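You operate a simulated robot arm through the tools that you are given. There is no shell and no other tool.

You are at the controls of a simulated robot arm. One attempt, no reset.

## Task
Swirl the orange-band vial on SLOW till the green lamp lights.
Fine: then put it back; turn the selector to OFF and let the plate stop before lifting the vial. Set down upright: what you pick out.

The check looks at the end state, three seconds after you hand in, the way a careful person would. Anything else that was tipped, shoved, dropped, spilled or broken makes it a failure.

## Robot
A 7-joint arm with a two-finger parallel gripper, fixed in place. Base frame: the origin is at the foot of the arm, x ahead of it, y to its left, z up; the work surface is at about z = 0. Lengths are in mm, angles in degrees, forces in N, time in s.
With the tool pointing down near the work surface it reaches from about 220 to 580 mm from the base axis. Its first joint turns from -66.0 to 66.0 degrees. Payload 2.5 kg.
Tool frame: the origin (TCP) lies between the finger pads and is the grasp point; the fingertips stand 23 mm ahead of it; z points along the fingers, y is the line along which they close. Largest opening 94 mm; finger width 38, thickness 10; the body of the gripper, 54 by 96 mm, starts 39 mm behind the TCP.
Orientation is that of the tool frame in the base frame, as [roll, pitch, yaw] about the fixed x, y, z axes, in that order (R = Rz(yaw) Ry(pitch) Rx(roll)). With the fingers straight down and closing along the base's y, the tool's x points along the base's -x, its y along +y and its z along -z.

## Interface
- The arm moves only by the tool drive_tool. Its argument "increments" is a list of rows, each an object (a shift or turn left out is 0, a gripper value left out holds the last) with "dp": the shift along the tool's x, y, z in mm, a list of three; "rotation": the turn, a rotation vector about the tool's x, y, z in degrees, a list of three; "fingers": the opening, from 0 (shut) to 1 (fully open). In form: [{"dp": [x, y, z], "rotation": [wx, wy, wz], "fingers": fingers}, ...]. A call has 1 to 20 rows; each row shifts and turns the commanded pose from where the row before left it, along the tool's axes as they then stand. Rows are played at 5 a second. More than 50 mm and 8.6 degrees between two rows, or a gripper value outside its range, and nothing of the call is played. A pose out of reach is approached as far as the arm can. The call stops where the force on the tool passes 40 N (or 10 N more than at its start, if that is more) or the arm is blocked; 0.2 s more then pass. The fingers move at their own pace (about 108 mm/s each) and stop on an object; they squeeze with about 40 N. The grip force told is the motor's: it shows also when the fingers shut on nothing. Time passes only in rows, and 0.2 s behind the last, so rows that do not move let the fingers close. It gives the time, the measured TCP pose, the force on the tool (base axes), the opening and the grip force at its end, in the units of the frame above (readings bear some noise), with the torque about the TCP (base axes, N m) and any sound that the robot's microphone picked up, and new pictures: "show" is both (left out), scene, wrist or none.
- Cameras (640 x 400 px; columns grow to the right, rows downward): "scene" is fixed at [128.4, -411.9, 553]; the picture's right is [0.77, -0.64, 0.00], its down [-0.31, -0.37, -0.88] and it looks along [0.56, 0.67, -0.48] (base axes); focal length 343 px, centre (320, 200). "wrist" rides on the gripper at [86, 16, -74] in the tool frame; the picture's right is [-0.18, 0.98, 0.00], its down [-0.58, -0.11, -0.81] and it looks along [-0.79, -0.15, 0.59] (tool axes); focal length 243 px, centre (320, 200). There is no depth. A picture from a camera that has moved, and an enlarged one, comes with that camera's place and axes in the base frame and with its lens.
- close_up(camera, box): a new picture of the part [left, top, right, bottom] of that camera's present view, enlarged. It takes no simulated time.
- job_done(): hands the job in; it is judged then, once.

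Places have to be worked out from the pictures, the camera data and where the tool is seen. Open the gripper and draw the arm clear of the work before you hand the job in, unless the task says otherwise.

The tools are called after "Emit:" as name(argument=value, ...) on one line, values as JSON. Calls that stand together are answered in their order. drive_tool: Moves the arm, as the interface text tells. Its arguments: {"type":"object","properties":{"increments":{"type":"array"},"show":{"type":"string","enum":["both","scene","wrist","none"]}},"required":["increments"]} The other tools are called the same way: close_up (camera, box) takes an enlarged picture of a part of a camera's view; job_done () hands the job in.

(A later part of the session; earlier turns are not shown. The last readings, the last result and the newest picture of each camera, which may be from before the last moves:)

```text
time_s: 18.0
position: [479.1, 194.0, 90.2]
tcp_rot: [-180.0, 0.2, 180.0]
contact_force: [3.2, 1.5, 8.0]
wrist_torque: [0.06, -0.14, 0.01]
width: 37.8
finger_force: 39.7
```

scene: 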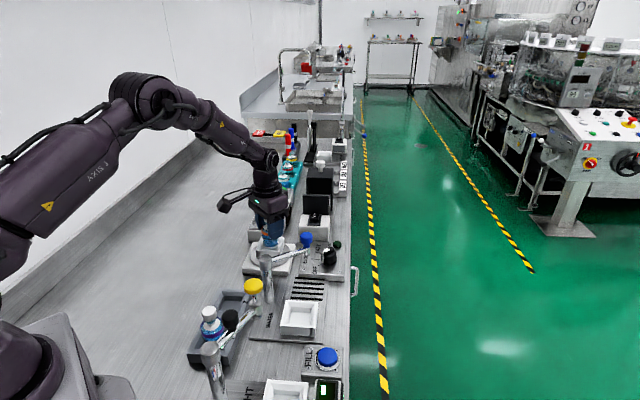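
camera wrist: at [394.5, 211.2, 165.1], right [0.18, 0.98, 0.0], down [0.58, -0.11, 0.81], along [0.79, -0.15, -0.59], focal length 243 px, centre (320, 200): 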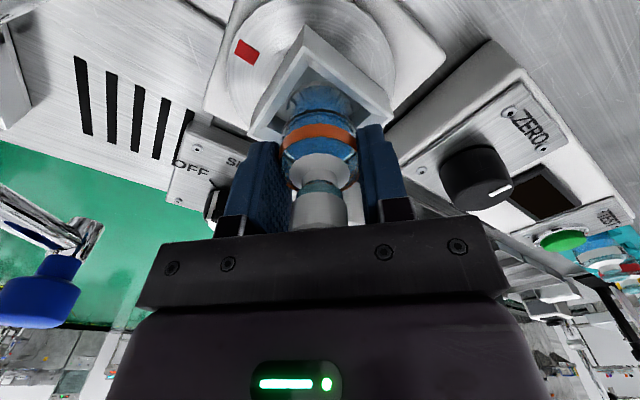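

The side force flipped sign and the load acts near the vial's centre, so the vial is on the tray floor. I'll balance it 0.3 mm, take off most of the load and open the fingers moderately.

Emit:
drive_tool(increments=[{"dp": [-0.3, -0.15, -0.5], "fingers": 0.35}, {}, {"fingers": 0.45}, {"fingers": 0.55}, {"fingers": 0.68}, {}])

Emit:
close_up(camera="wrist", box=[200, 20, 440, 220])

Emit:
close_up(camera="scene", box=[230, 200, 310, 270])

```text
time_s: 19.4
position: [478.6, 194.0, 91.4]
tcp_rot: [-180.0, 0.0, -180.0]
contact_force: [0.2, -0.2, -0.7]
wrist_torque: [0.01, 0.02, -0.02]
width: 64.0
finger_force: 0.0
camera wrist: at [393.3, 211.1, 165.5], right [0.18, 0.98, 0.0], down [0.58, -0.11, 0.81], along [0.79, -0.15, -0.59], focal length 243 px, centre (320, 200)
```

scene: 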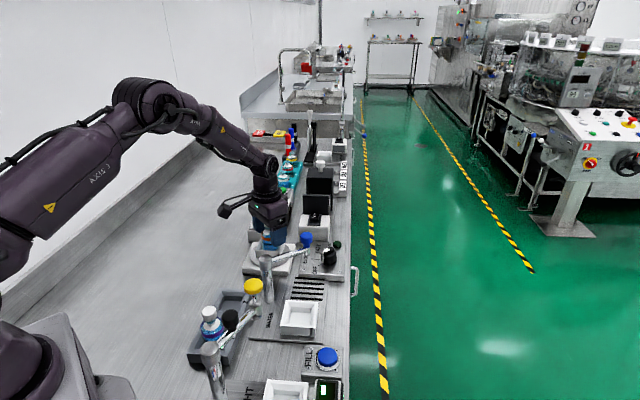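
wrist: 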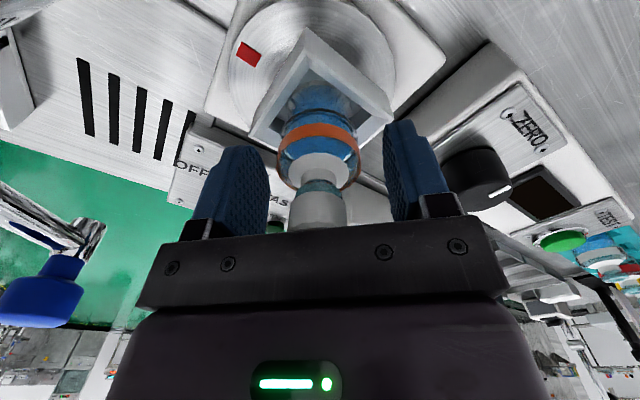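

```text
2.00 times, centred on (320, 120) of wrist
camera zoom: at [393.3, 211.1, 165.5], right [0.18, 0.98, 0.0], down [0.58, -0.11, 0.81], along [0.79, -0.15, -0.59], focal length 485 px, centre (320, 360)
```

zoom: 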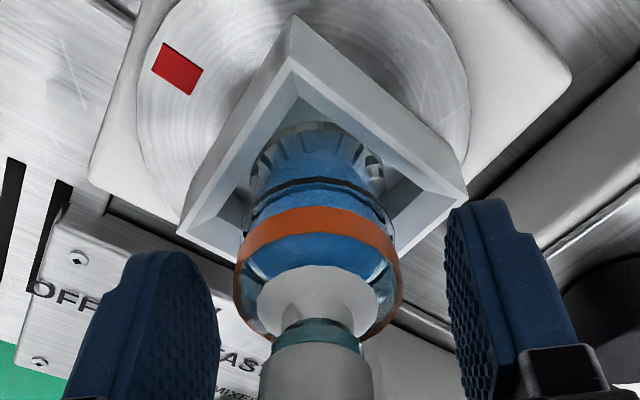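

```text
5.71 times, centred on (270, 235) of scene
camera zoom: at [128.4, -411.9, 553.0], right [0.77, -0.64, 0.0], down [-0.31, -0.37, -0.88], along [0.56, 0.67, -0.48], focal length 1959 px, centre (606, 0)
```

zoom: 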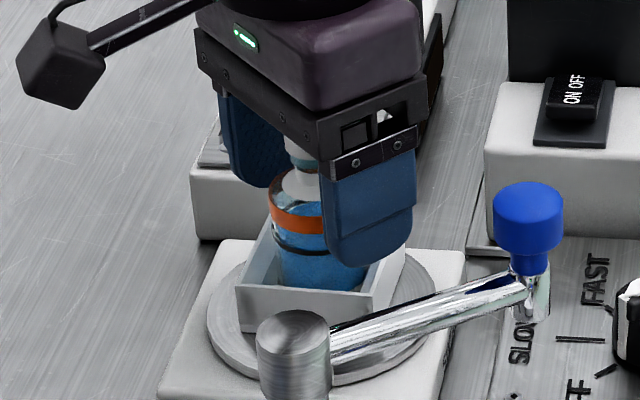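

The vial stands upright in the tray and the fingers are clear of it. I'll raise straight up above the cap, then look towards the selector.

Emit:
drive_tool(increments=[{"dp": [0, 0, -10], "fingers": 0.68}, {"dp": [0, 0, -20]}, {"dp": [0, 0, -30]}, {"dp": [0, 0, -30]}, {"dp": [0, 0, -30]}, {}])

Emit:
close_up(camera="scene", box=[235, 210, 355, 295])

Emit:
close_up(camera="wrist", box=[180, 0, 400, 140])

```text
time_s: 20.8
position: [478.8, 194.6, 210.7]
tcp_rot: [-180.0, 0.1, -179.9]
contact_force: [-0.2, -0.4, 0.5]
wrist_torque: [0.01, -0.02, 0.0]
width: 63.9
finger_force: 0.0
camera wrist: at [393.7, 211.1, 285.4], right [0.18, 0.98, 0.0], down [0.58, -0.11, 0.81], along [0.79, -0.15, -0.59], focal length 243 px, centre (320, 200)
```

scene: 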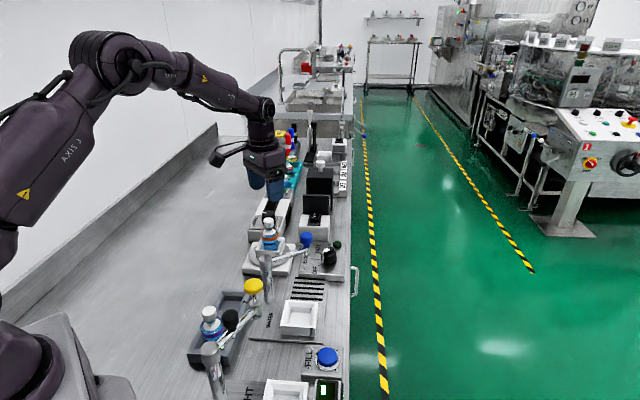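
wrist: 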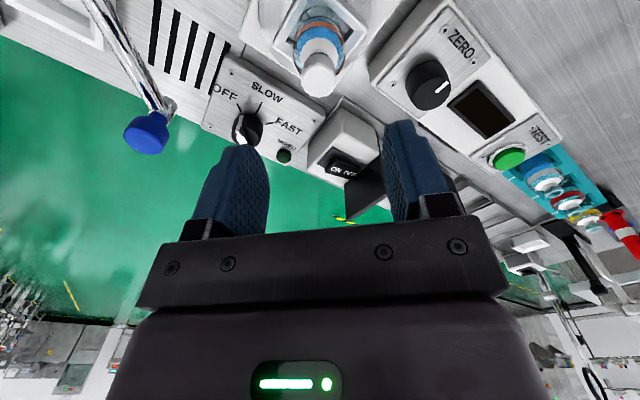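

```text
4.71 times, centred on (295, 252) of scene
camera zoom: at [128.4, -411.9, 553.0], right [0.77, -0.64, 0.0], down [-0.31, -0.37, -0.88], along [0.56, 0.67, -0.48], focal length 1613 px, centre (438, -47)
```

zoom: 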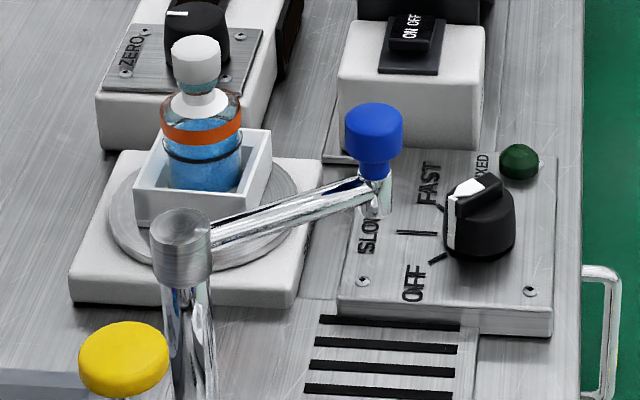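

```text
2.86 times, centred on (290, 70) of wrist
camera zoom: at [393.7, 211.1, 285.4], right [0.18, 0.98, 0.0], down [0.58, -0.11, 0.81], along [0.79, -0.15, -0.59], focal length 693 px, centre (406, 571)
```

zoom: 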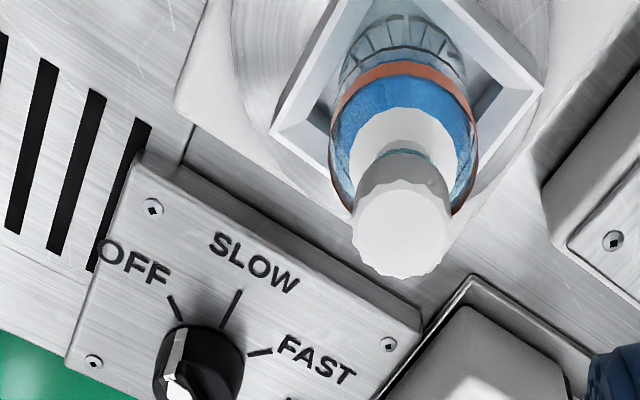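

The vial is standing in the tray and the selector is still at OFF. I'll move over above the selector at z≈190 to measure the knob exactly.

Emit:
drive_tool(increments=[{"dp": [-17, -22, 4], "fingers": 0.68}, {"dp": [-17, -22, 4]}, {"dp": [-17, -22, 4]}, {"dp": [-17, -22, 4]}, {"dp": [-17, -22, 4]}, {}])

Emit:
close_up(camera="wrist", box=[220, 0, 420, 125])

Emit:
close_up(camera="scene", box=[235, 180, 375, 295])

```text
time_s: 22.2
position: [565.2, 84.9, 191.7]
tcp_rot: [-180.0, 0.1, -179.8]
contact_force: [0.6, -0.4, 0.5]
wrist_torque: [0.01, -0.03, 0.02]
width: 63.8
finger_force: 0.1
camera wrist: at [478.8, 101.2, 266.1], right [0.18, 0.98, 0.0], down [0.58, -0.11, 0.81], along [0.79, -0.15, -0.59], focal length 243 px, centre (320, 200)
```

scene: 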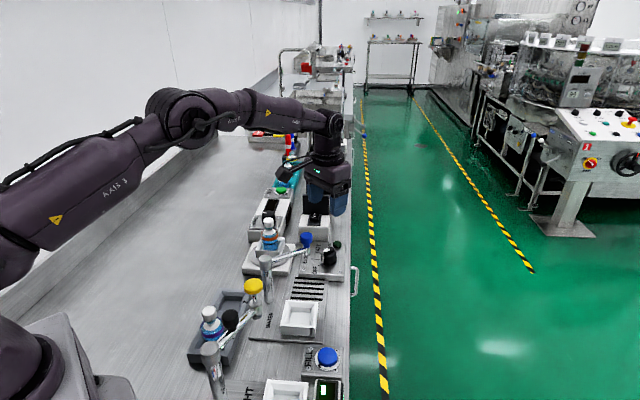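
wrist: 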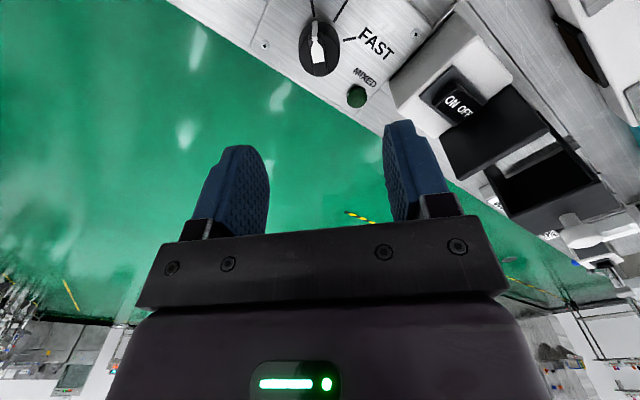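

```text
3.20 times, centred on (320, 62) of wrist
camera zoom: at [478.8, 101.2, 266.1], right [0.18, 0.98, 0.0], down [0.58, -0.11, 0.81], along [0.79, -0.15, -0.59], focal length 776 px, centre (320, 640)
```

zoom: 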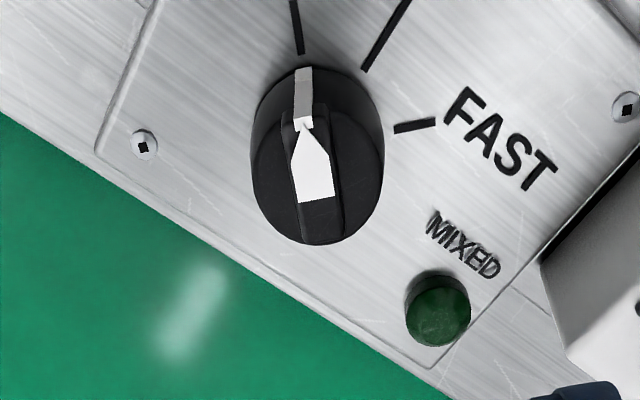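

```text
3.48 times, centred on (305, 238) of scene
camera zoom: at [128.4, -411.9, 553.0], right [0.77, -0.64, 0.0], down [-0.31, -0.37, -0.88], along [0.56, 0.67, -0.48], focal length 1192 px, centre (372, 70)
```

zoom: 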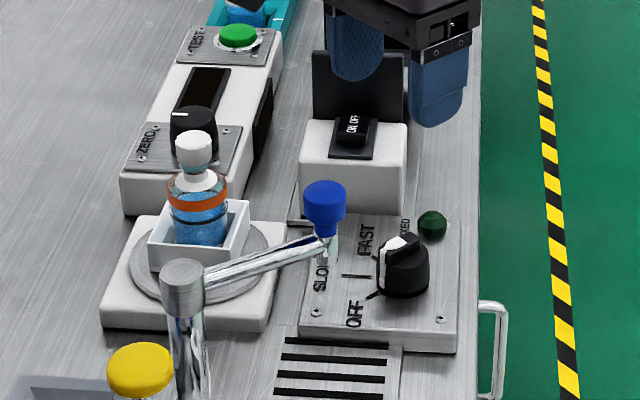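

The knob centre measures about (575, 82) with ticks OFF at 180°, SLOW at 135° and FAST at 90°, so SLOW is +45° about the tool z. I'll move over the knob, turn the tool +20° so the camera stays away from the tap lever, and lower partway.

Emit:
drive_tool(increments=[{"dp": [-10, -2.5, 0], "fingers": 0.62}, {"rotation": [0, 0, 7]}, {"rotation": [0, 0, 7]}, {"rotation": [0, 0, 6]}, {"dp": [0, 0, 20]}, {"dp": [0, 0, 20]}, {"dp": [0, 0, 20]}, {"dp": [0, 0, 20]}, {}])

Emit:
close_up(camera="wrist", box=[220, 40, 420, 240])

Emit:
close_up(camera="scene", box=[235, 180, 375, 295])

```text
time_s: 24.2
position: [574.5, 84.1, 109.7]
tcp_rot: [-179.9, 0.0, 160.0]
contact_force: [-0.2, -0.7, -0.1]
wrist_torque: [0.0, -0.02, 0.02]
width: 58.4
finger_force: 0.1
camera wrist: at [500.0, 127.9, 184.7], right [0.51, 0.86, 0.0], down [0.51, -0.3, 0.81], along [0.69, -0.41, -0.59], focal length 243 px, centre (320, 200)
```

scene: 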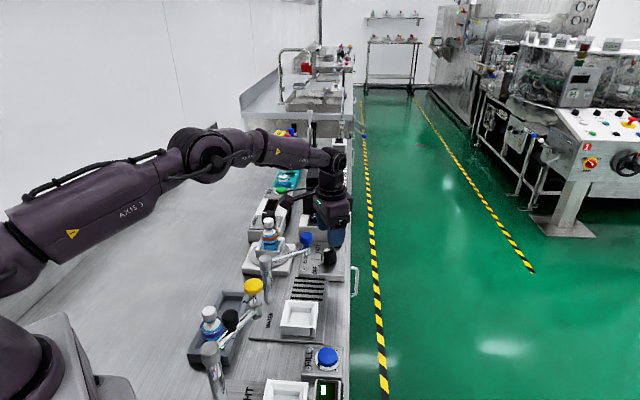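
wrist: 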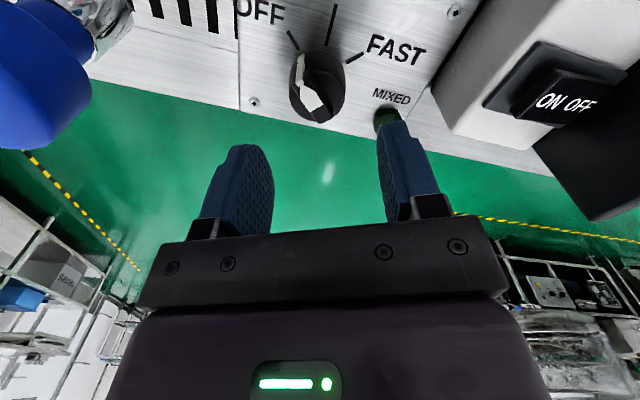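

```text
2.00 times, centred on (320, 140) of wrist
camera zoom: at [500.0, 127.9, 184.7], right [0.51, 0.86, 0.0], down [0.51, -0.3, 0.81], along [0.69, -0.41, -0.59], focal length 485 px, centre (320, 320)
```

zoom: 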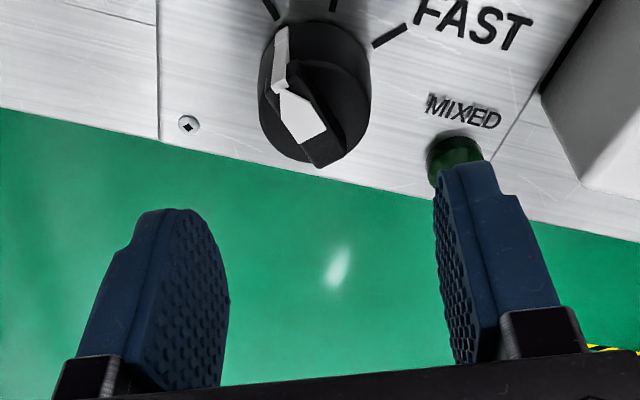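

```text
3.48 times, centred on (305, 238) of scene
camera zoom: at [128.4, -411.9, 553.0], right [0.77, -0.64, 0.0], down [-0.31, -0.37, -0.88], along [0.56, 0.67, -0.48], focal length 1192 px, centre (372, 70)
```

zoom: 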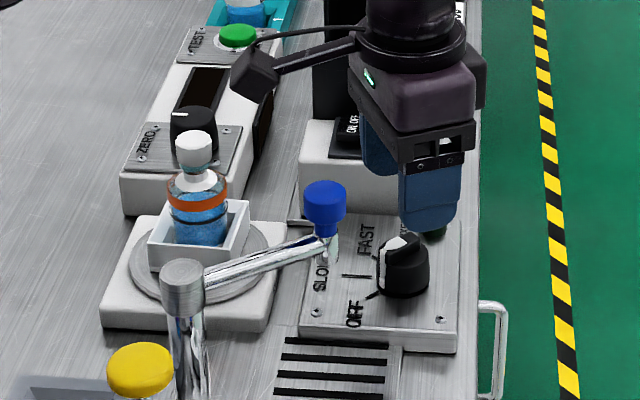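

Seen along the tool axis, the knob is offset by only about +1.5 mm in tool x and −1 mm in tool y, and the camera clears the tap lever. I'll correct this and lower to just above the knob.

Emit:
drive_tool(increments=[{"dp": [1.5, -1, 0], "fingers": 0.62}, {"dp": [0, 0, 15]}, {"dp": [0, 0, 15]}, {}])

Emit:
close_up(camera="wrist", box=[220, 60, 420, 240])

Emit:
close_up(camera="scene", box=[260, 190, 380, 295])

```text
time_s: 25.2
position: [572.1, 81.0, 79.8]
tcp_rot: [-180.0, -0.1, 160.1]
contact_force: [0.3, -0.3, 0.0]
wrist_torque: [0.01, -0.01, -0.02]
width: 58.3
finger_force: 0.1
camera wrist: at [497.6, 126.2, 154.4], right [0.51, 0.86, 0.0], down [0.51, -0.3, 0.81], along [0.69, -0.41, -0.59], focal length 243 px, centre (320, 200)
```

scene: 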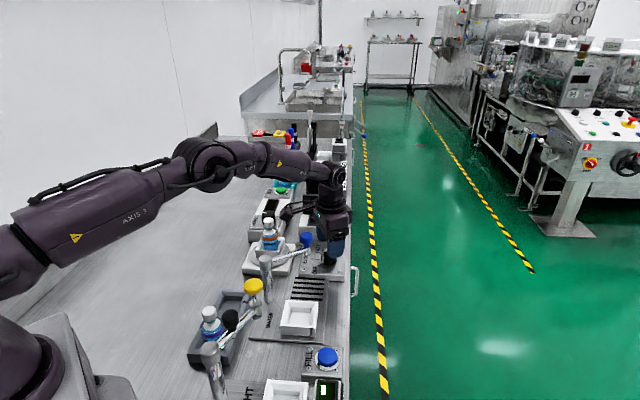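
wrist: 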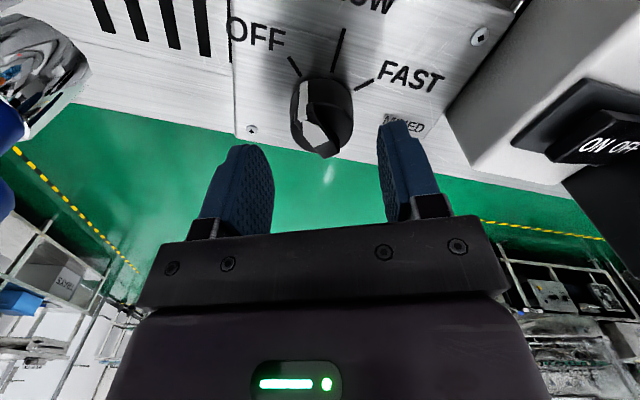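

```text
2.22 times, centred on (320, 150) of wrist
camera zoom: at [497.6, 126.2, 154.4], right [0.51, 0.86, 0.0], down [0.51, -0.3, 0.81], along [0.69, -0.41, -0.59], focal length 539 px, centre (320, 311)
```

zoom: 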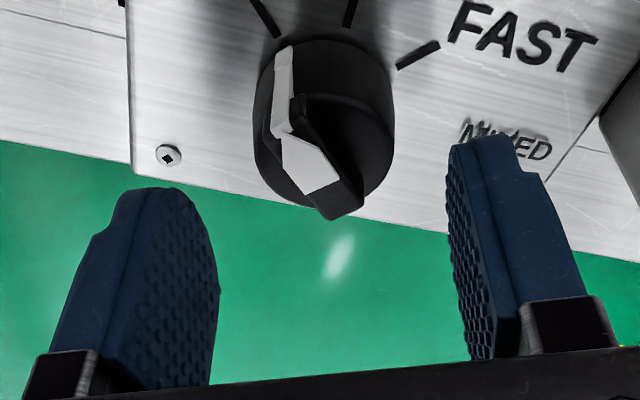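

```text
3.81 times, centred on (320, 242) of scene
camera zoom: at [128.4, -411.9, 553.0], right [0.77, -0.64, 0.0], down [-0.31, -0.37, -0.88], along [0.56, 0.67, -0.48], focal length 1306 px, centre (320, 38)
```

zoom: 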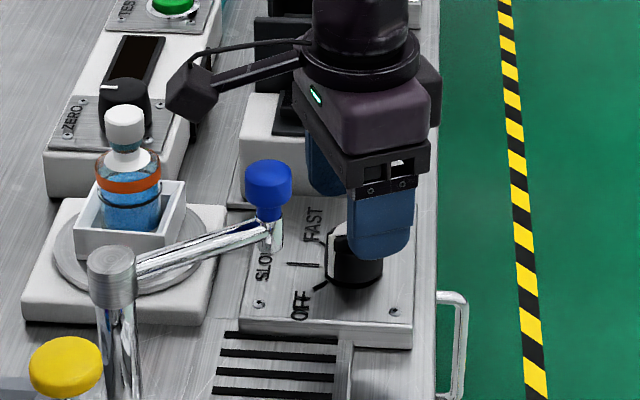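

The ticks now converge about 2.7 mm farther out and 1.6 mm to the left, which agrees with my earlier fix of (575, 82). I'll make that shift and lower the fingers around the knob.

Emit:
drive_tool(increments=[{"dp": [-2.5, 1.3, 0], "fingers": 0.62}, {"dp": [0, 0, 10]}, {"dp": [0, 0, 10]}, {}])

Emit:
close_up(camera="wrist", box=[220, 60, 420, 240])

Emit:
close_up(camera="scene", box=[260, 190, 380, 295])

```text
time_s: 26.2
position: [576.2, 82.3, 61.5]
tcp_rot: [-180.0, 0.0, 160.0]
contact_force: [-0.1, 0.6, 0.2]
wrist_torque: [0.0, -0.02, -0.02]
width: 58.4
finger_force: 0.0
camera wrist: at [500.4, 127.0, 135.4], right [0.51, 0.86, 0.0], down [0.51, -0.3, 0.81], along [0.69, -0.41, -0.59], focal length 243 px, centre (320, 200)
```

scene: 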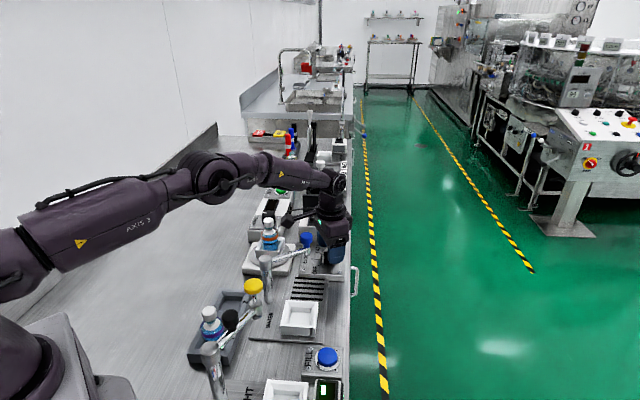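
wrist: 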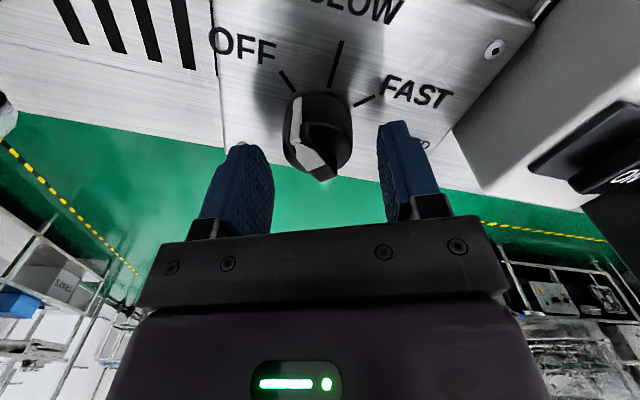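

```text
2.22 times, centred on (320, 150) of wrist
camera zoom: at [500.4, 127.0, 135.4], right [0.51, 0.86, 0.0], down [0.51, -0.3, 0.81], along [0.69, -0.41, -0.59], focal length 539 px, centre (320, 311)
```

zoom: 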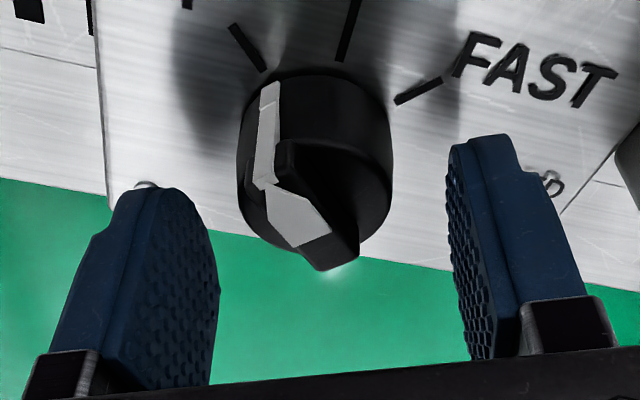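

```text
3.81 times, centred on (320, 242) of scene
camera zoom: at [128.4, -411.9, 553.0], right [0.77, -0.64, 0.0], down [-0.31, -0.37, -0.88], along [0.56, 0.67, -0.48], focal length 1306 px, centre (320, 38)
```

zoom: 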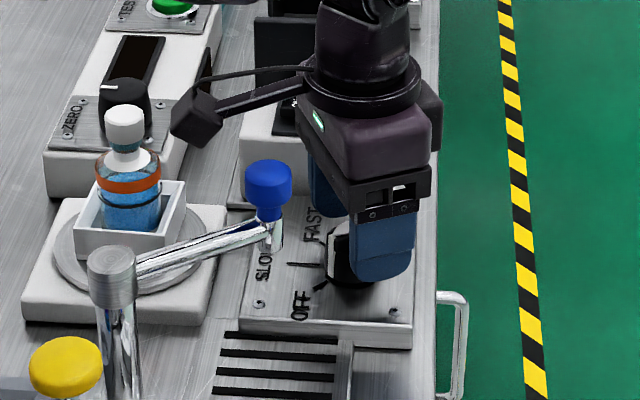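

The knob is now aligned within about 1 mm. I'll lower 12 mm more so the fingertips are beside the knob's barrel but above the panel, then close gently on it.

Emit:
drive_tool(increments=[{"dp": [-0.5, 0, 6], "fingers": 0.62}, {"dp": [0, 0, 6]}, {}, {"fingers": 0.5}, {"fingers": 0.42}, {"fingers": 0.3}, {"fingers": 0.3}, {}])

Emit:
close_up(camera="wrist", box=[220, 60, 420, 240])

```text
time_s: 28.0
position: [575.4, 80.8, 47.8]
tcp_rot: [180.0, 0.0, 159.9]
contact_force: [-2.3, -2.3, 0.5]
wrist_torque: [-0.06, 0.07, -0.02]
width: 36.8
finger_force: 45.2
camera wrist: at [500.6, 126.5, 122.8], right [0.51, 0.86, 0.0], down [0.51, -0.3, 0.81], along [0.69, -0.41, -0.59], focal length 243 px, centre (320, 200)
```

scene: 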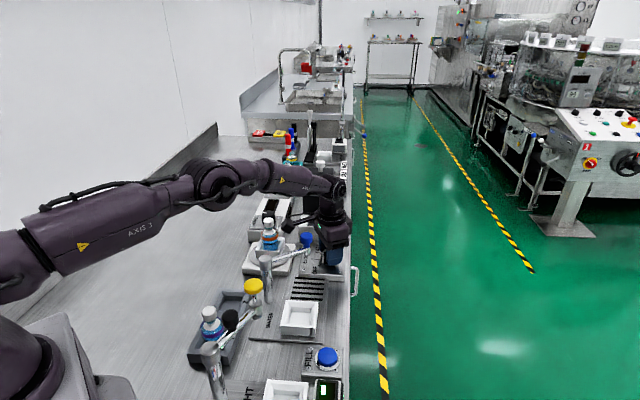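
wrist: 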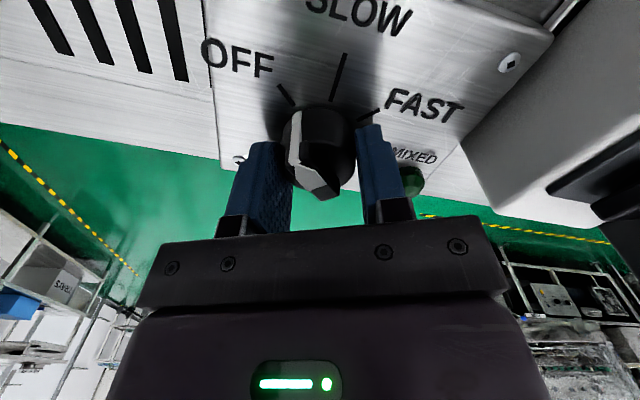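

```text
2.22 times, centred on (320, 150) of wrist
camera zoom: at [500.6, 126.5, 122.8], right [0.51, 0.86, 0.0], down [0.51, -0.3, 0.81], along [0.69, -0.41, -0.59], focal length 539 px, centre (320, 311)
```

zoom: 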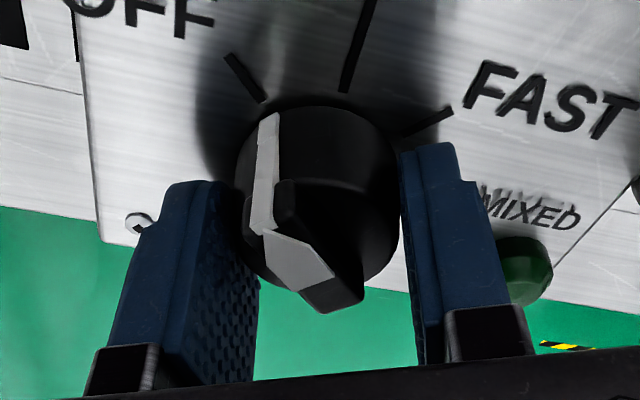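

The fingers hold the knob at 36.8 mm with little side load, and the lamp is visible in the wrist view. I'll turn +45° about the tool axis to bring the pointer from OFF to SLOW.

Emit:
drive_tool(increments=[{"rotation": [0, 0, 7.5], "fingers": 0.3}, {"rotation": [0, 0, 7.5]}, {"rotation": [0, 0, 7.5]}, {"rotation": [0, 0, 7.5]}, {"rotation": [0, 0, 7.5]}, {"rotation": [0, 0, 7.5]}, {}])

Emit:
close_up(camera="wrist", box=[220, 60, 420, 240])

Emit:
close_up(camera="scene", box=[235, 190, 355, 295])

```text
time_s: 29.6
position: [574.0, 79.3, 48.1]
tcp_rot: [-179.4, 0.0, 114.7]
contact_force: [-28.2, -22.8, 11.8]
wrist_torque: [0.05, 0.8, 0.08]
width: 37.0
finger_force: 44.6
camera wrist: at [553.7, 165.3, 122.6], right [0.97, 0.25, -0.01], down [0.15, -0.57, 0.81], along [0.19, -0.78, -0.59], focal length 243 px, centre (320, 200)
```

scene: 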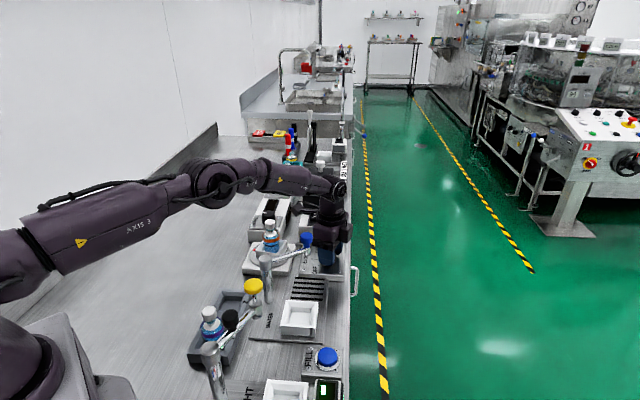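
wrist: 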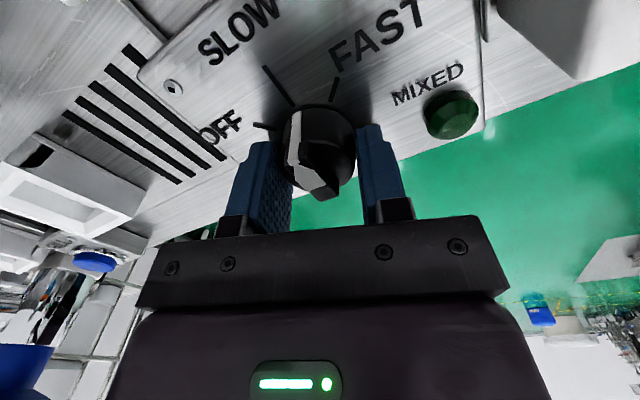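

```text
2.22 times, centred on (320, 150) of wrist
camera zoom: at [553.7, 165.3, 122.6], right [0.97, 0.25, -0.01], down [0.15, -0.57, 0.81], along [0.19, -0.78, -0.59], focal length 539 px, centre (320, 311)
```

zoom: 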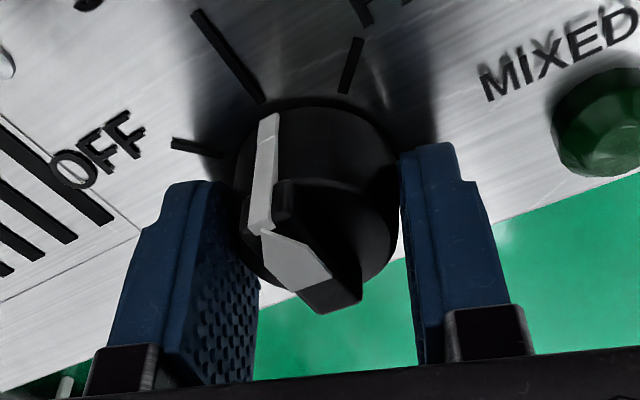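

```text
3.81 times, centred on (295, 242) of scene
camera zoom: at [128.3, -411.9, 553.0], right [0.77, -0.64, 0.0], down [-0.31, -0.37, -0.88], along [0.56, 0.67, -0.48], focal length 1306 px, centre (415, 38)
```

zoom: 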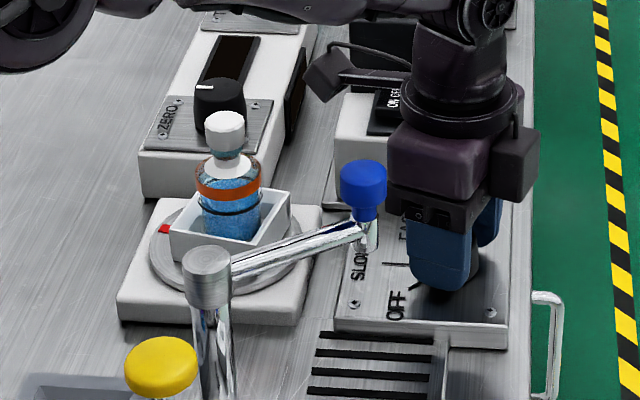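

The pointer is now on the SLOW tick and the plate has started turning (the red mark has moved). The side force of 36 N shows the tool axis is about 4–5 mm off the knob axis, so I'll open the fingers to relieve it, leaving the knob at SLOW.

Emit:
drive_tool(increments=[{"fingers": 0.45}, {"fingers": 0.58}, {"dp": [4, 0, -3], "fingers": 0.58}, {}])

Emit:
close_up(camera="wrist", box=[220, 40, 500, 240])

Emit:
close_up(camera="scene", box=[235, 190, 355, 295])

```text
time_s: 30.6
position: [574.5, 85.4, 51.6]
tcp_rot: [179.9, 0.0, 115.1]
contact_force: [-0.2, -0.3, -0.6]
wrist_torque: [0.03, -0.02, 0.01]
width: 54.6
finger_force: 0.1
camera wrist: at [553.1, 171.2, 126.9], right [0.97, 0.25, 0.0], down [0.15, -0.57, 0.81], along [0.2, -0.78, -0.59], focal length 243 px, centre (320, 200)
```

scene: 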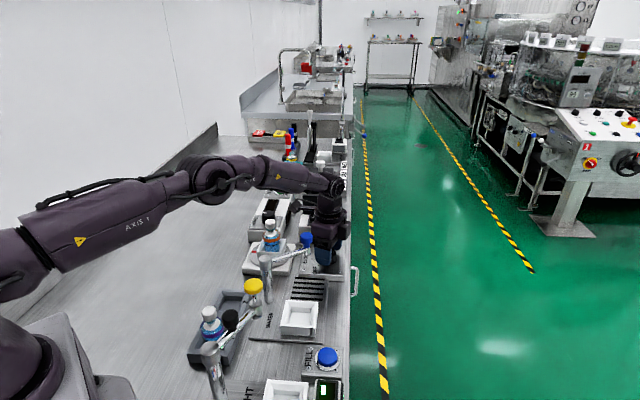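
wrist: 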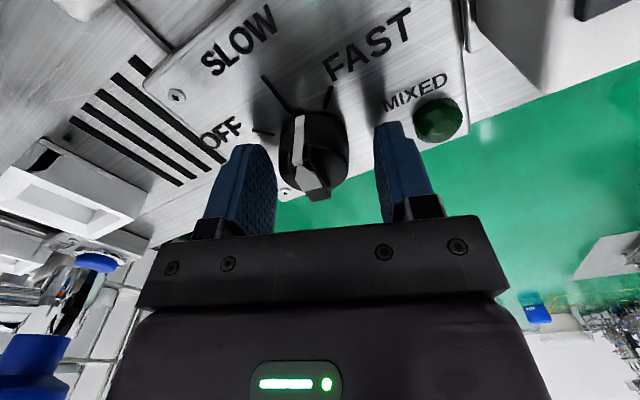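

```text
2.00 times, centred on (360, 140) of wrist
camera zoom: at [553.1, 171.2, 126.9], right [0.97, 0.25, 0.0], down [0.15, -0.57, 0.81], along [0.2, -0.78, -0.59], focal length 485 px, centre (240, 320)
```

zoom: 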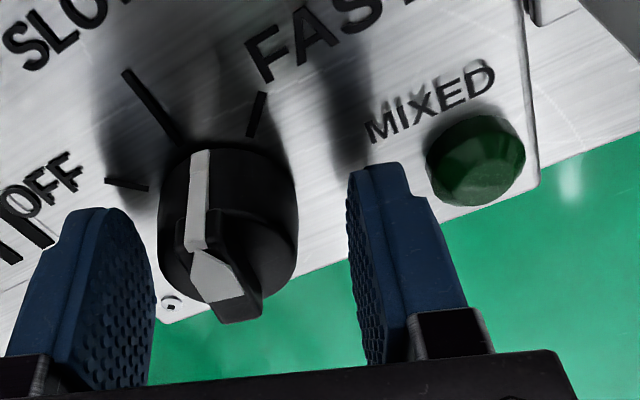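

```text
3.81 times, centred on (295, 242) of scene
camera zoom: at [128.4, -411.9, 553.0], right [0.77, -0.64, 0.0], down [-0.31, -0.37, -0.88], along [0.56, 0.67, -0.48], focal length 1306 px, centre (415, 38)
```

zoom: 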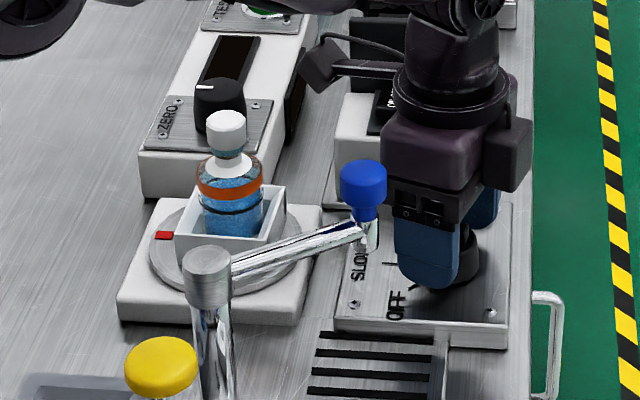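

The knob stays at SLOW, the plate is turning with the vial upright, and the lamp is still dark but visible in the wrist view. I'll centre the open fingers on the knob (about 2.7 mm in tool y) and wait, watching the lamp.

Emit:
drive_tool(increments=[{"dp": [0.3, -1.4, 0], "fingers": 0.58}, {"dp": [0.2, -1.3, 0]}, {}, {}, {}, {}])

Emit:
close_up(camera="scene", box=[235, 190, 355, 295])

Emit:
close_up(camera="wrist", box=[220, 40, 500, 240])

```text
time_s: 32.0
position: [571.7, 85.3, 52.1]
tcp_rot: [180.0, 0.1, 114.8]
contact_force: [-0.9, -0.1, 0.3]
wrist_torque: [-0.01, 0.02, -0.01]
width: 54.5
finger_force: 0.2
camera wrist: at [550.1, 170.6, 126.6], right [0.97, 0.25, 0.0], down [0.15, -0.57, 0.81], along [0.2, -0.78, -0.59], focal length 243 px, centre (320, 200)
```

scene: 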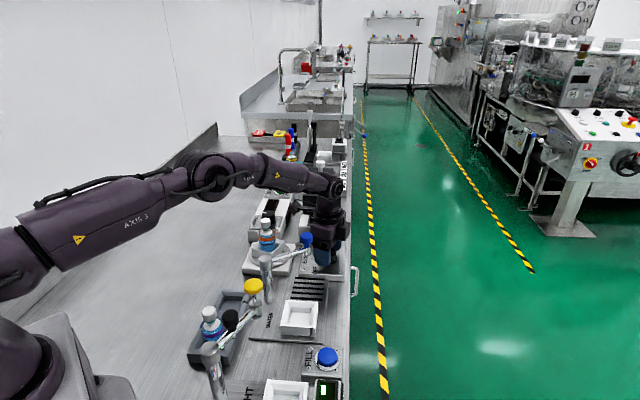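
wrist: 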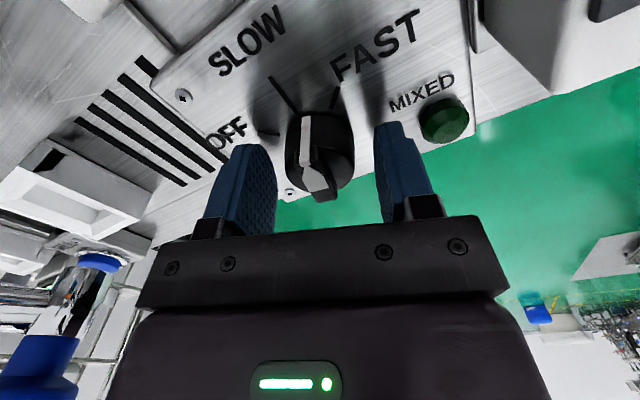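

```text
3.81 times, centred on (295, 242) of scene
camera zoom: at [128.4, -411.9, 553.0], right [0.77, -0.64, 0.0], down [-0.31, -0.37, -0.88], along [0.56, 0.67, -0.48], focal length 1306 px, centre (415, 38)
```

zoom: 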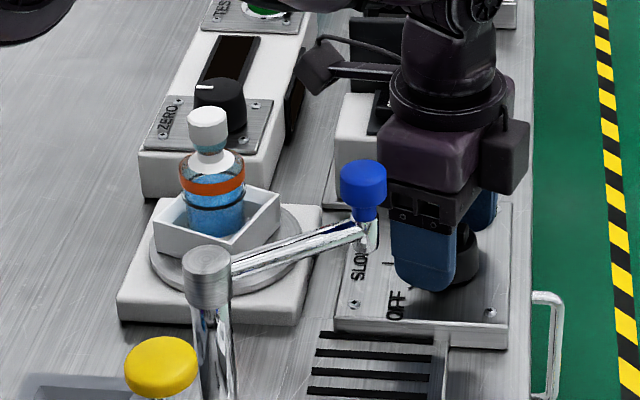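

```text
2.00 times, centred on (360, 140) of wrist
camera zoom: at [550.1, 170.6, 126.6], right [0.97, 0.25, 0.0], down [0.15, -0.57, 0.81], along [0.2, -0.78, -0.59], focal length 485 px, centre (240, 320)
```

zoom: 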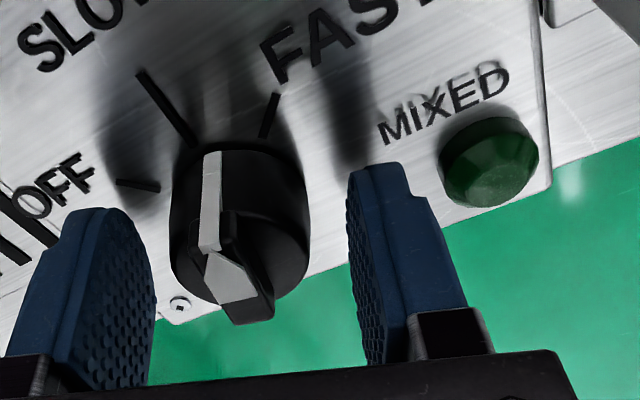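

The plate is turning steadily and the vial is riding upright; the lamp is still dark. I'll keep waiting and check the lamp.

Emit:
drive_tool(increments=[{"fingers": 0.58}, {}, {}, {}, {}, {}, {}, {}, {}])

Emit:
close_up(camera="scene", box=[235, 190, 355, 295])

```text
time_s: 34.0
position: [570.1, 85.3, 51.8]
tcp_rot: [179.9, 0.0, 115.1]
contact_force: [-0.6, -0.3, 1.2]
wrist_torque: [-0.01, 0.0, 0.01]
width: 54.5
finger_force: 0.1
camera wrist: at [550.1, 170.6, 126.6], right [0.97, 0.25, 0.0], down [0.15, -0.57, 0.81], along [0.2, -0.78, -0.59], focal length 243 px, centre (320, 200)
```

scene: 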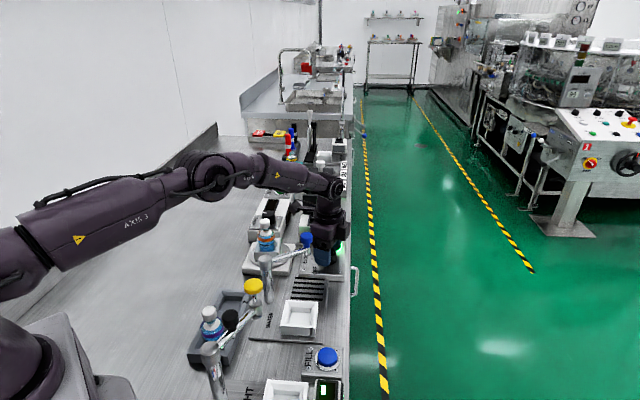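
wrist: 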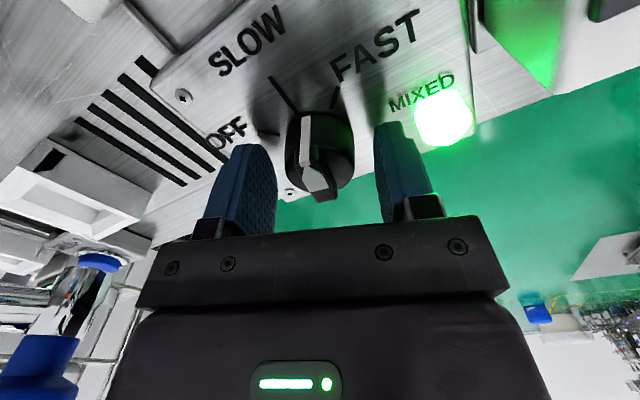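

```text
3.81 times, centred on (295, 242) of scene
camera zoom: at [128.4, -411.9, 553.0], right [0.77, -0.64, 0.0], down [-0.31, -0.37, -0.88], along [0.56, 0.67, -0.48], focal length 1306 px, centre (415, 38)
```

zoom: 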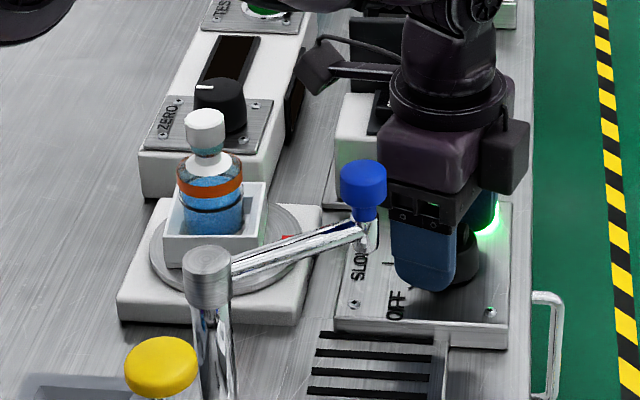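

The MIXED lamp is lit bright green. I'll grip the knob and turn it back 45° to OFF at once.

Emit:
drive_tool(increments=[{"fingers": 0.45}, {"fingers": 0.3}, {"fingers": 0.3}, {"rotation": [0, 0, -7.5]}, {"rotation": [0, 0, -7.5]}, {"rotation": [0, 0, -7.5]}, {"rotation": [0, 0, -7.5]}, {"rotation": [0, 0, -7.5]}, {"rotation": [0, 0, -7.5]}, {}])

Emit:
close_up(camera="wrist", box=[220, 60, 420, 240])

Emit:
close_up(camera="scene", box=[235, 190, 355, 295])

```text
time_s: 36.2
position: [570.6, 83.4, 52.5]
tcp_rot: [-179.7, -0.2, 160.1]
contact_force: [-26.1, -11.8, 18.9]
wrist_torque: [-0.31, 0.75, -0.02]
width: 36.2
finger_force: 44.9
camera wrist: at [495.8, 128.6, 126.9], right [0.51, 0.86, -0.01], down [0.52, -0.3, 0.8], along [0.69, -0.41, -0.6], focal length 243 px, centre (320, 200)
```

scene: 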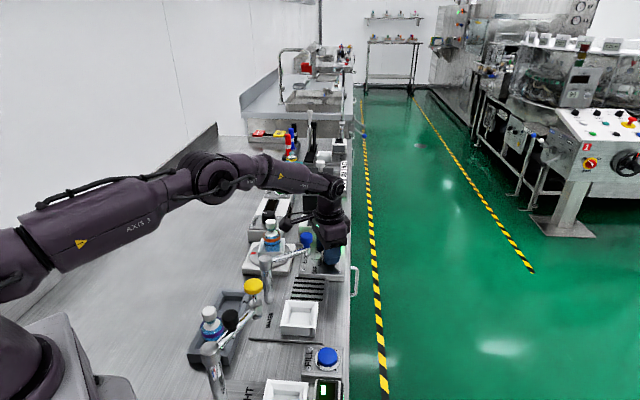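
wrist: 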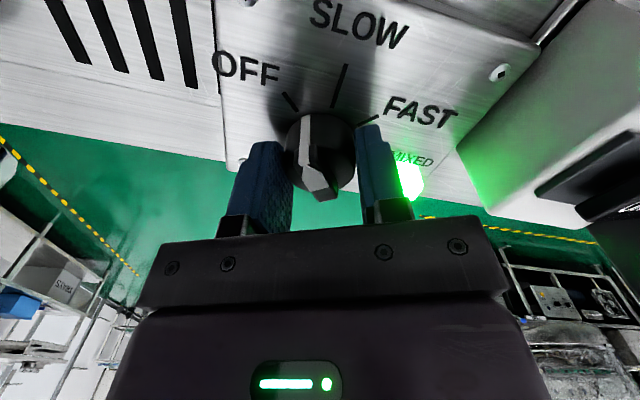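

```text
2.22 times, centred on (320, 150) of wrist
camera zoom: at [495.8, 128.6, 126.9], right [0.51, 0.86, -0.01], down [0.52, -0.3, 0.8], along [0.69, -0.41, -0.6], focal length 539 px, centre (320, 311)
```

zoom: 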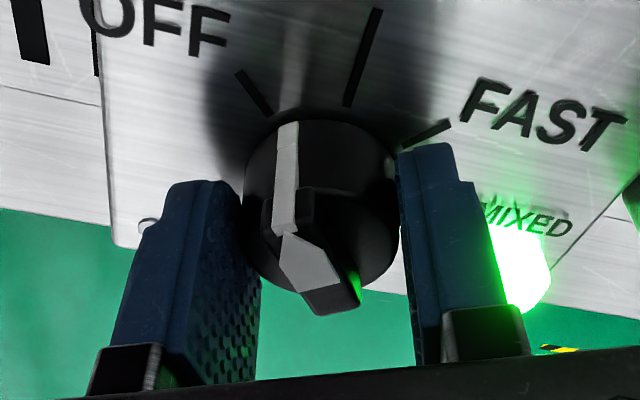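

```text
3.81 times, centred on (295, 242) of scene
camera zoom: at [128.3, -411.9, 553.0], right [0.77, -0.64, 0.0], down [-0.31, -0.37, -0.88], along [0.56, 0.67, -0.48], focal length 1306 px, centre (415, 38)
```

zoom: 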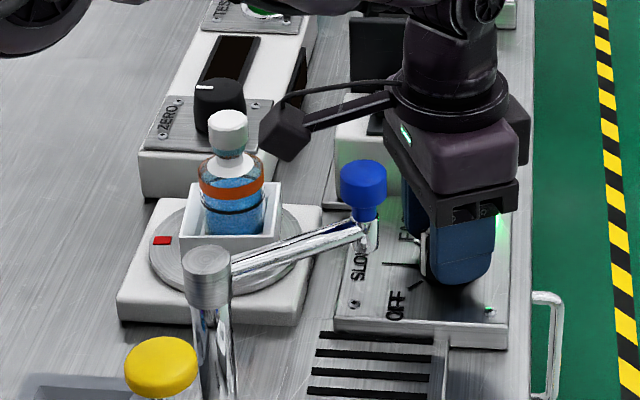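

The knob has turned back but the pointer appears roughly 8–10° short of the OFF tick, with about 30 N side load in the grip. I'll open the fingers to relieve it and inspect the knob and the plate.

Emit:
drive_tool(increments=[{"fingers": 0.45}, {"fingers": 0.58}, {}, {}])

Emit:
close_up(camera="wrist", box=[220, 60, 420, 240])

Emit:
close_up(camera="scene", box=[235, 190, 355, 295])

```text
time_s: 37.2
position: [572.2, 84.6, 52.3]
tcp_rot: [180.0, -0.1, 160.0]
contact_force: [-0.4, 0.1, 0.3]
wrist_torque: [0.01, -0.01, -0.02]
width: 54.6
finger_force: 0.0
camera wrist: at [496.5, 129.8, 126.4], right [0.51, 0.86, 0.0], down [0.51, -0.3, 0.81], along [0.69, -0.41, -0.59], focal length 243 px, centre (320, 200)
```

scene: 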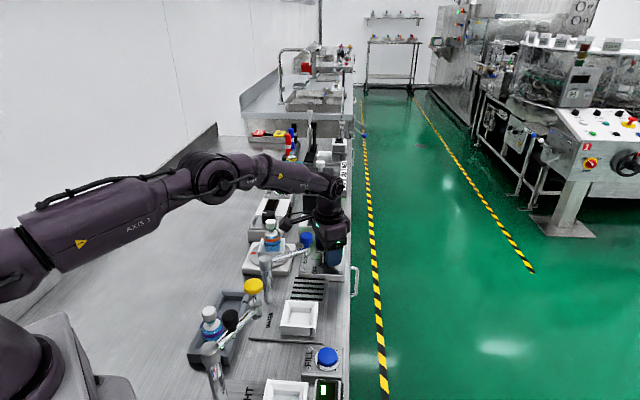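
wrist: 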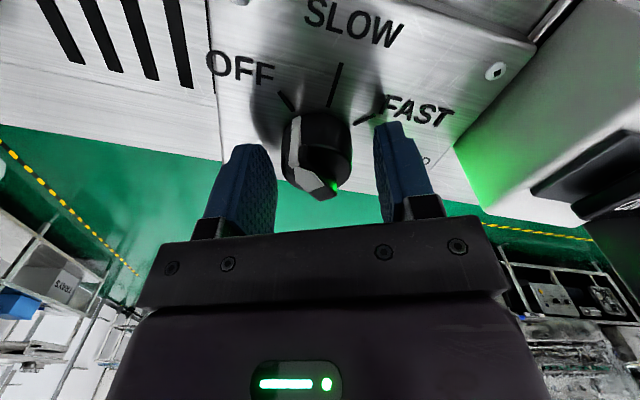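

```text
2.22 times, centred on (320, 150) of wrist
camera zoom: at [496.5, 129.8, 126.4], right [0.51, 0.86, 0.0], down [0.51, -0.3, 0.81], along [0.69, -0.41, -0.59], focal length 539 px, centre (320, 311)
```

zoom: 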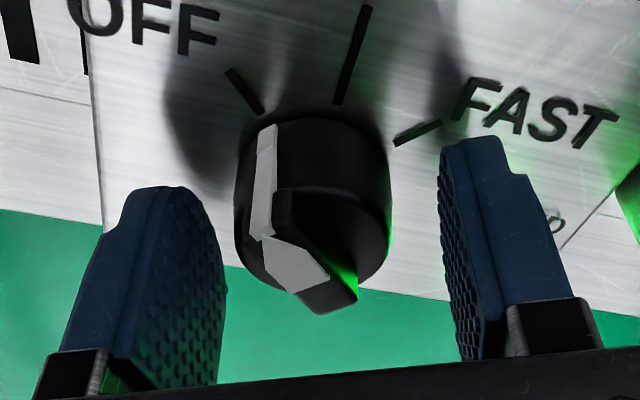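

```text
3.81 times, centred on (295, 242) of scene
camera zoom: at [128.4, -411.9, 553.0], right [0.77, -0.64, 0.0], down [-0.31, -0.37, -0.88], along [0.56, 0.67, -0.48], focal length 1306 px, centre (415, 38)
```

zoom: 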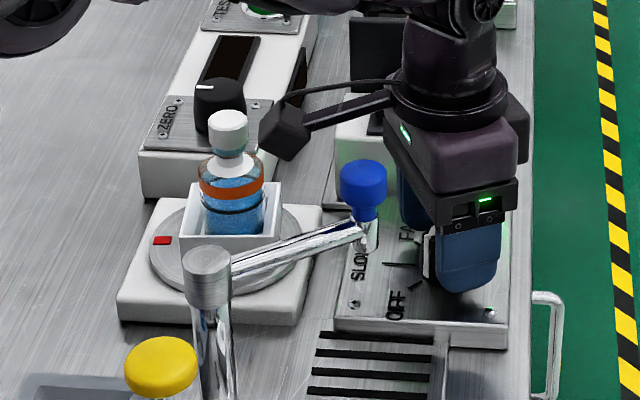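

After release the knob settled into its detent with the pointer on the OFF tick, and the red mark is unchanged over the last second, so the plate has stopped. I'll raise straight up to confirm both from above.

Emit:
drive_tool(increments=[{"dp": [0, 0, -15], "fingers": 0.58}, {"dp": [0, 0, -30]}, {"dp": [0, 0, -35]}, {"dp": [0, 0, -35]}, {"dp": [0, 0, -35]}, {}])

Emit:
close_up(camera="wrist", box=[220, 0, 420, 125])

Emit:
close_up(camera="scene", box=[235, 190, 355, 295])

```text
time_s: 38.6
position: [571.0, 83.1, 203.0]
tcp_rot: [180.0, 0.0, 160.0]
contact_force: [0.1, -0.5, 0.1]
wrist_torque: [0.0, 0.0, 0.05]
width: 54.4
finger_force: 0.1
camera wrist: at [494.9, 128.8, 277.9], right [0.51, 0.86, 0.0], down [0.51, -0.3, 0.81], along [0.69, -0.41, -0.59], focal length 243 px, centre (320, 200)
```

scene: 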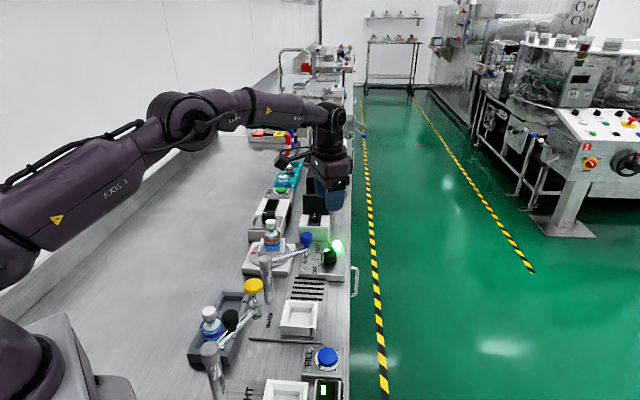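
wrist: 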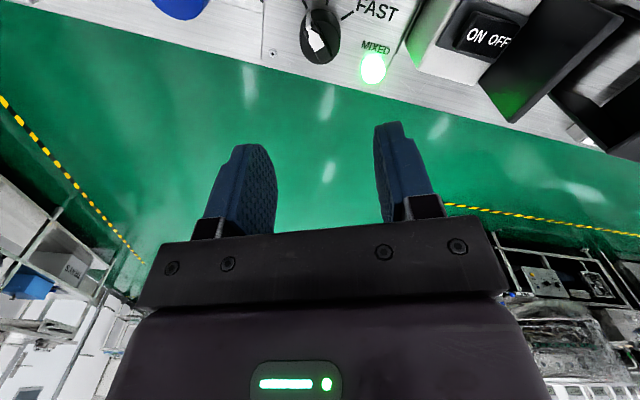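

```text
3.20 times, centred on (320, 62) of wrist
camera zoom: at [494.9, 128.8, 277.9], right [0.51, 0.86, 0.0], down [0.51, -0.3, 0.81], along [0.69, -0.41, -0.59], focal length 776 px, centre (320, 640)
```

zoom: 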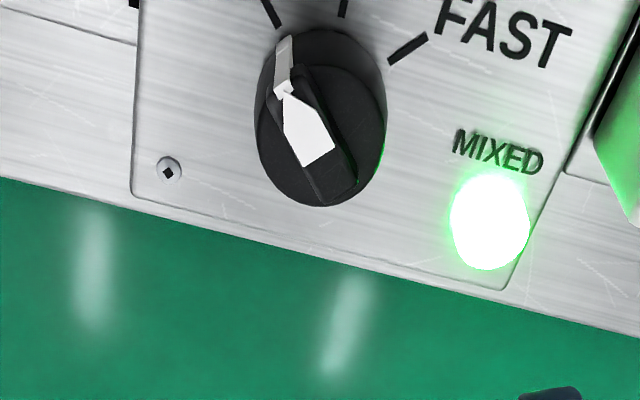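

```text
3.81 times, centred on (295, 242) of scene
camera zoom: at [128.4, -411.9, 553.0], right [0.77, -0.64, 0.0], down [-0.31, -0.37, -0.88], along [0.56, 0.67, -0.48], focal length 1306 px, centre (415, 38)
```

zoom: 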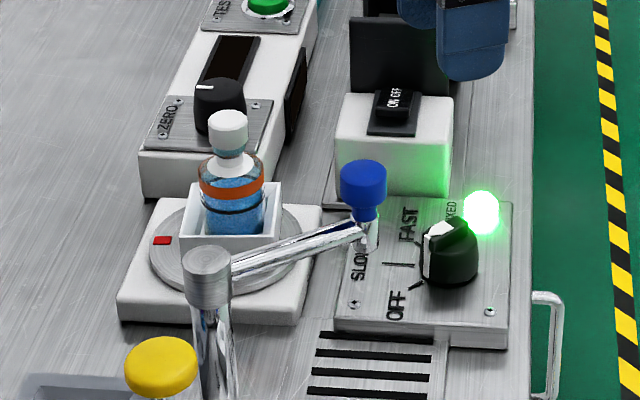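

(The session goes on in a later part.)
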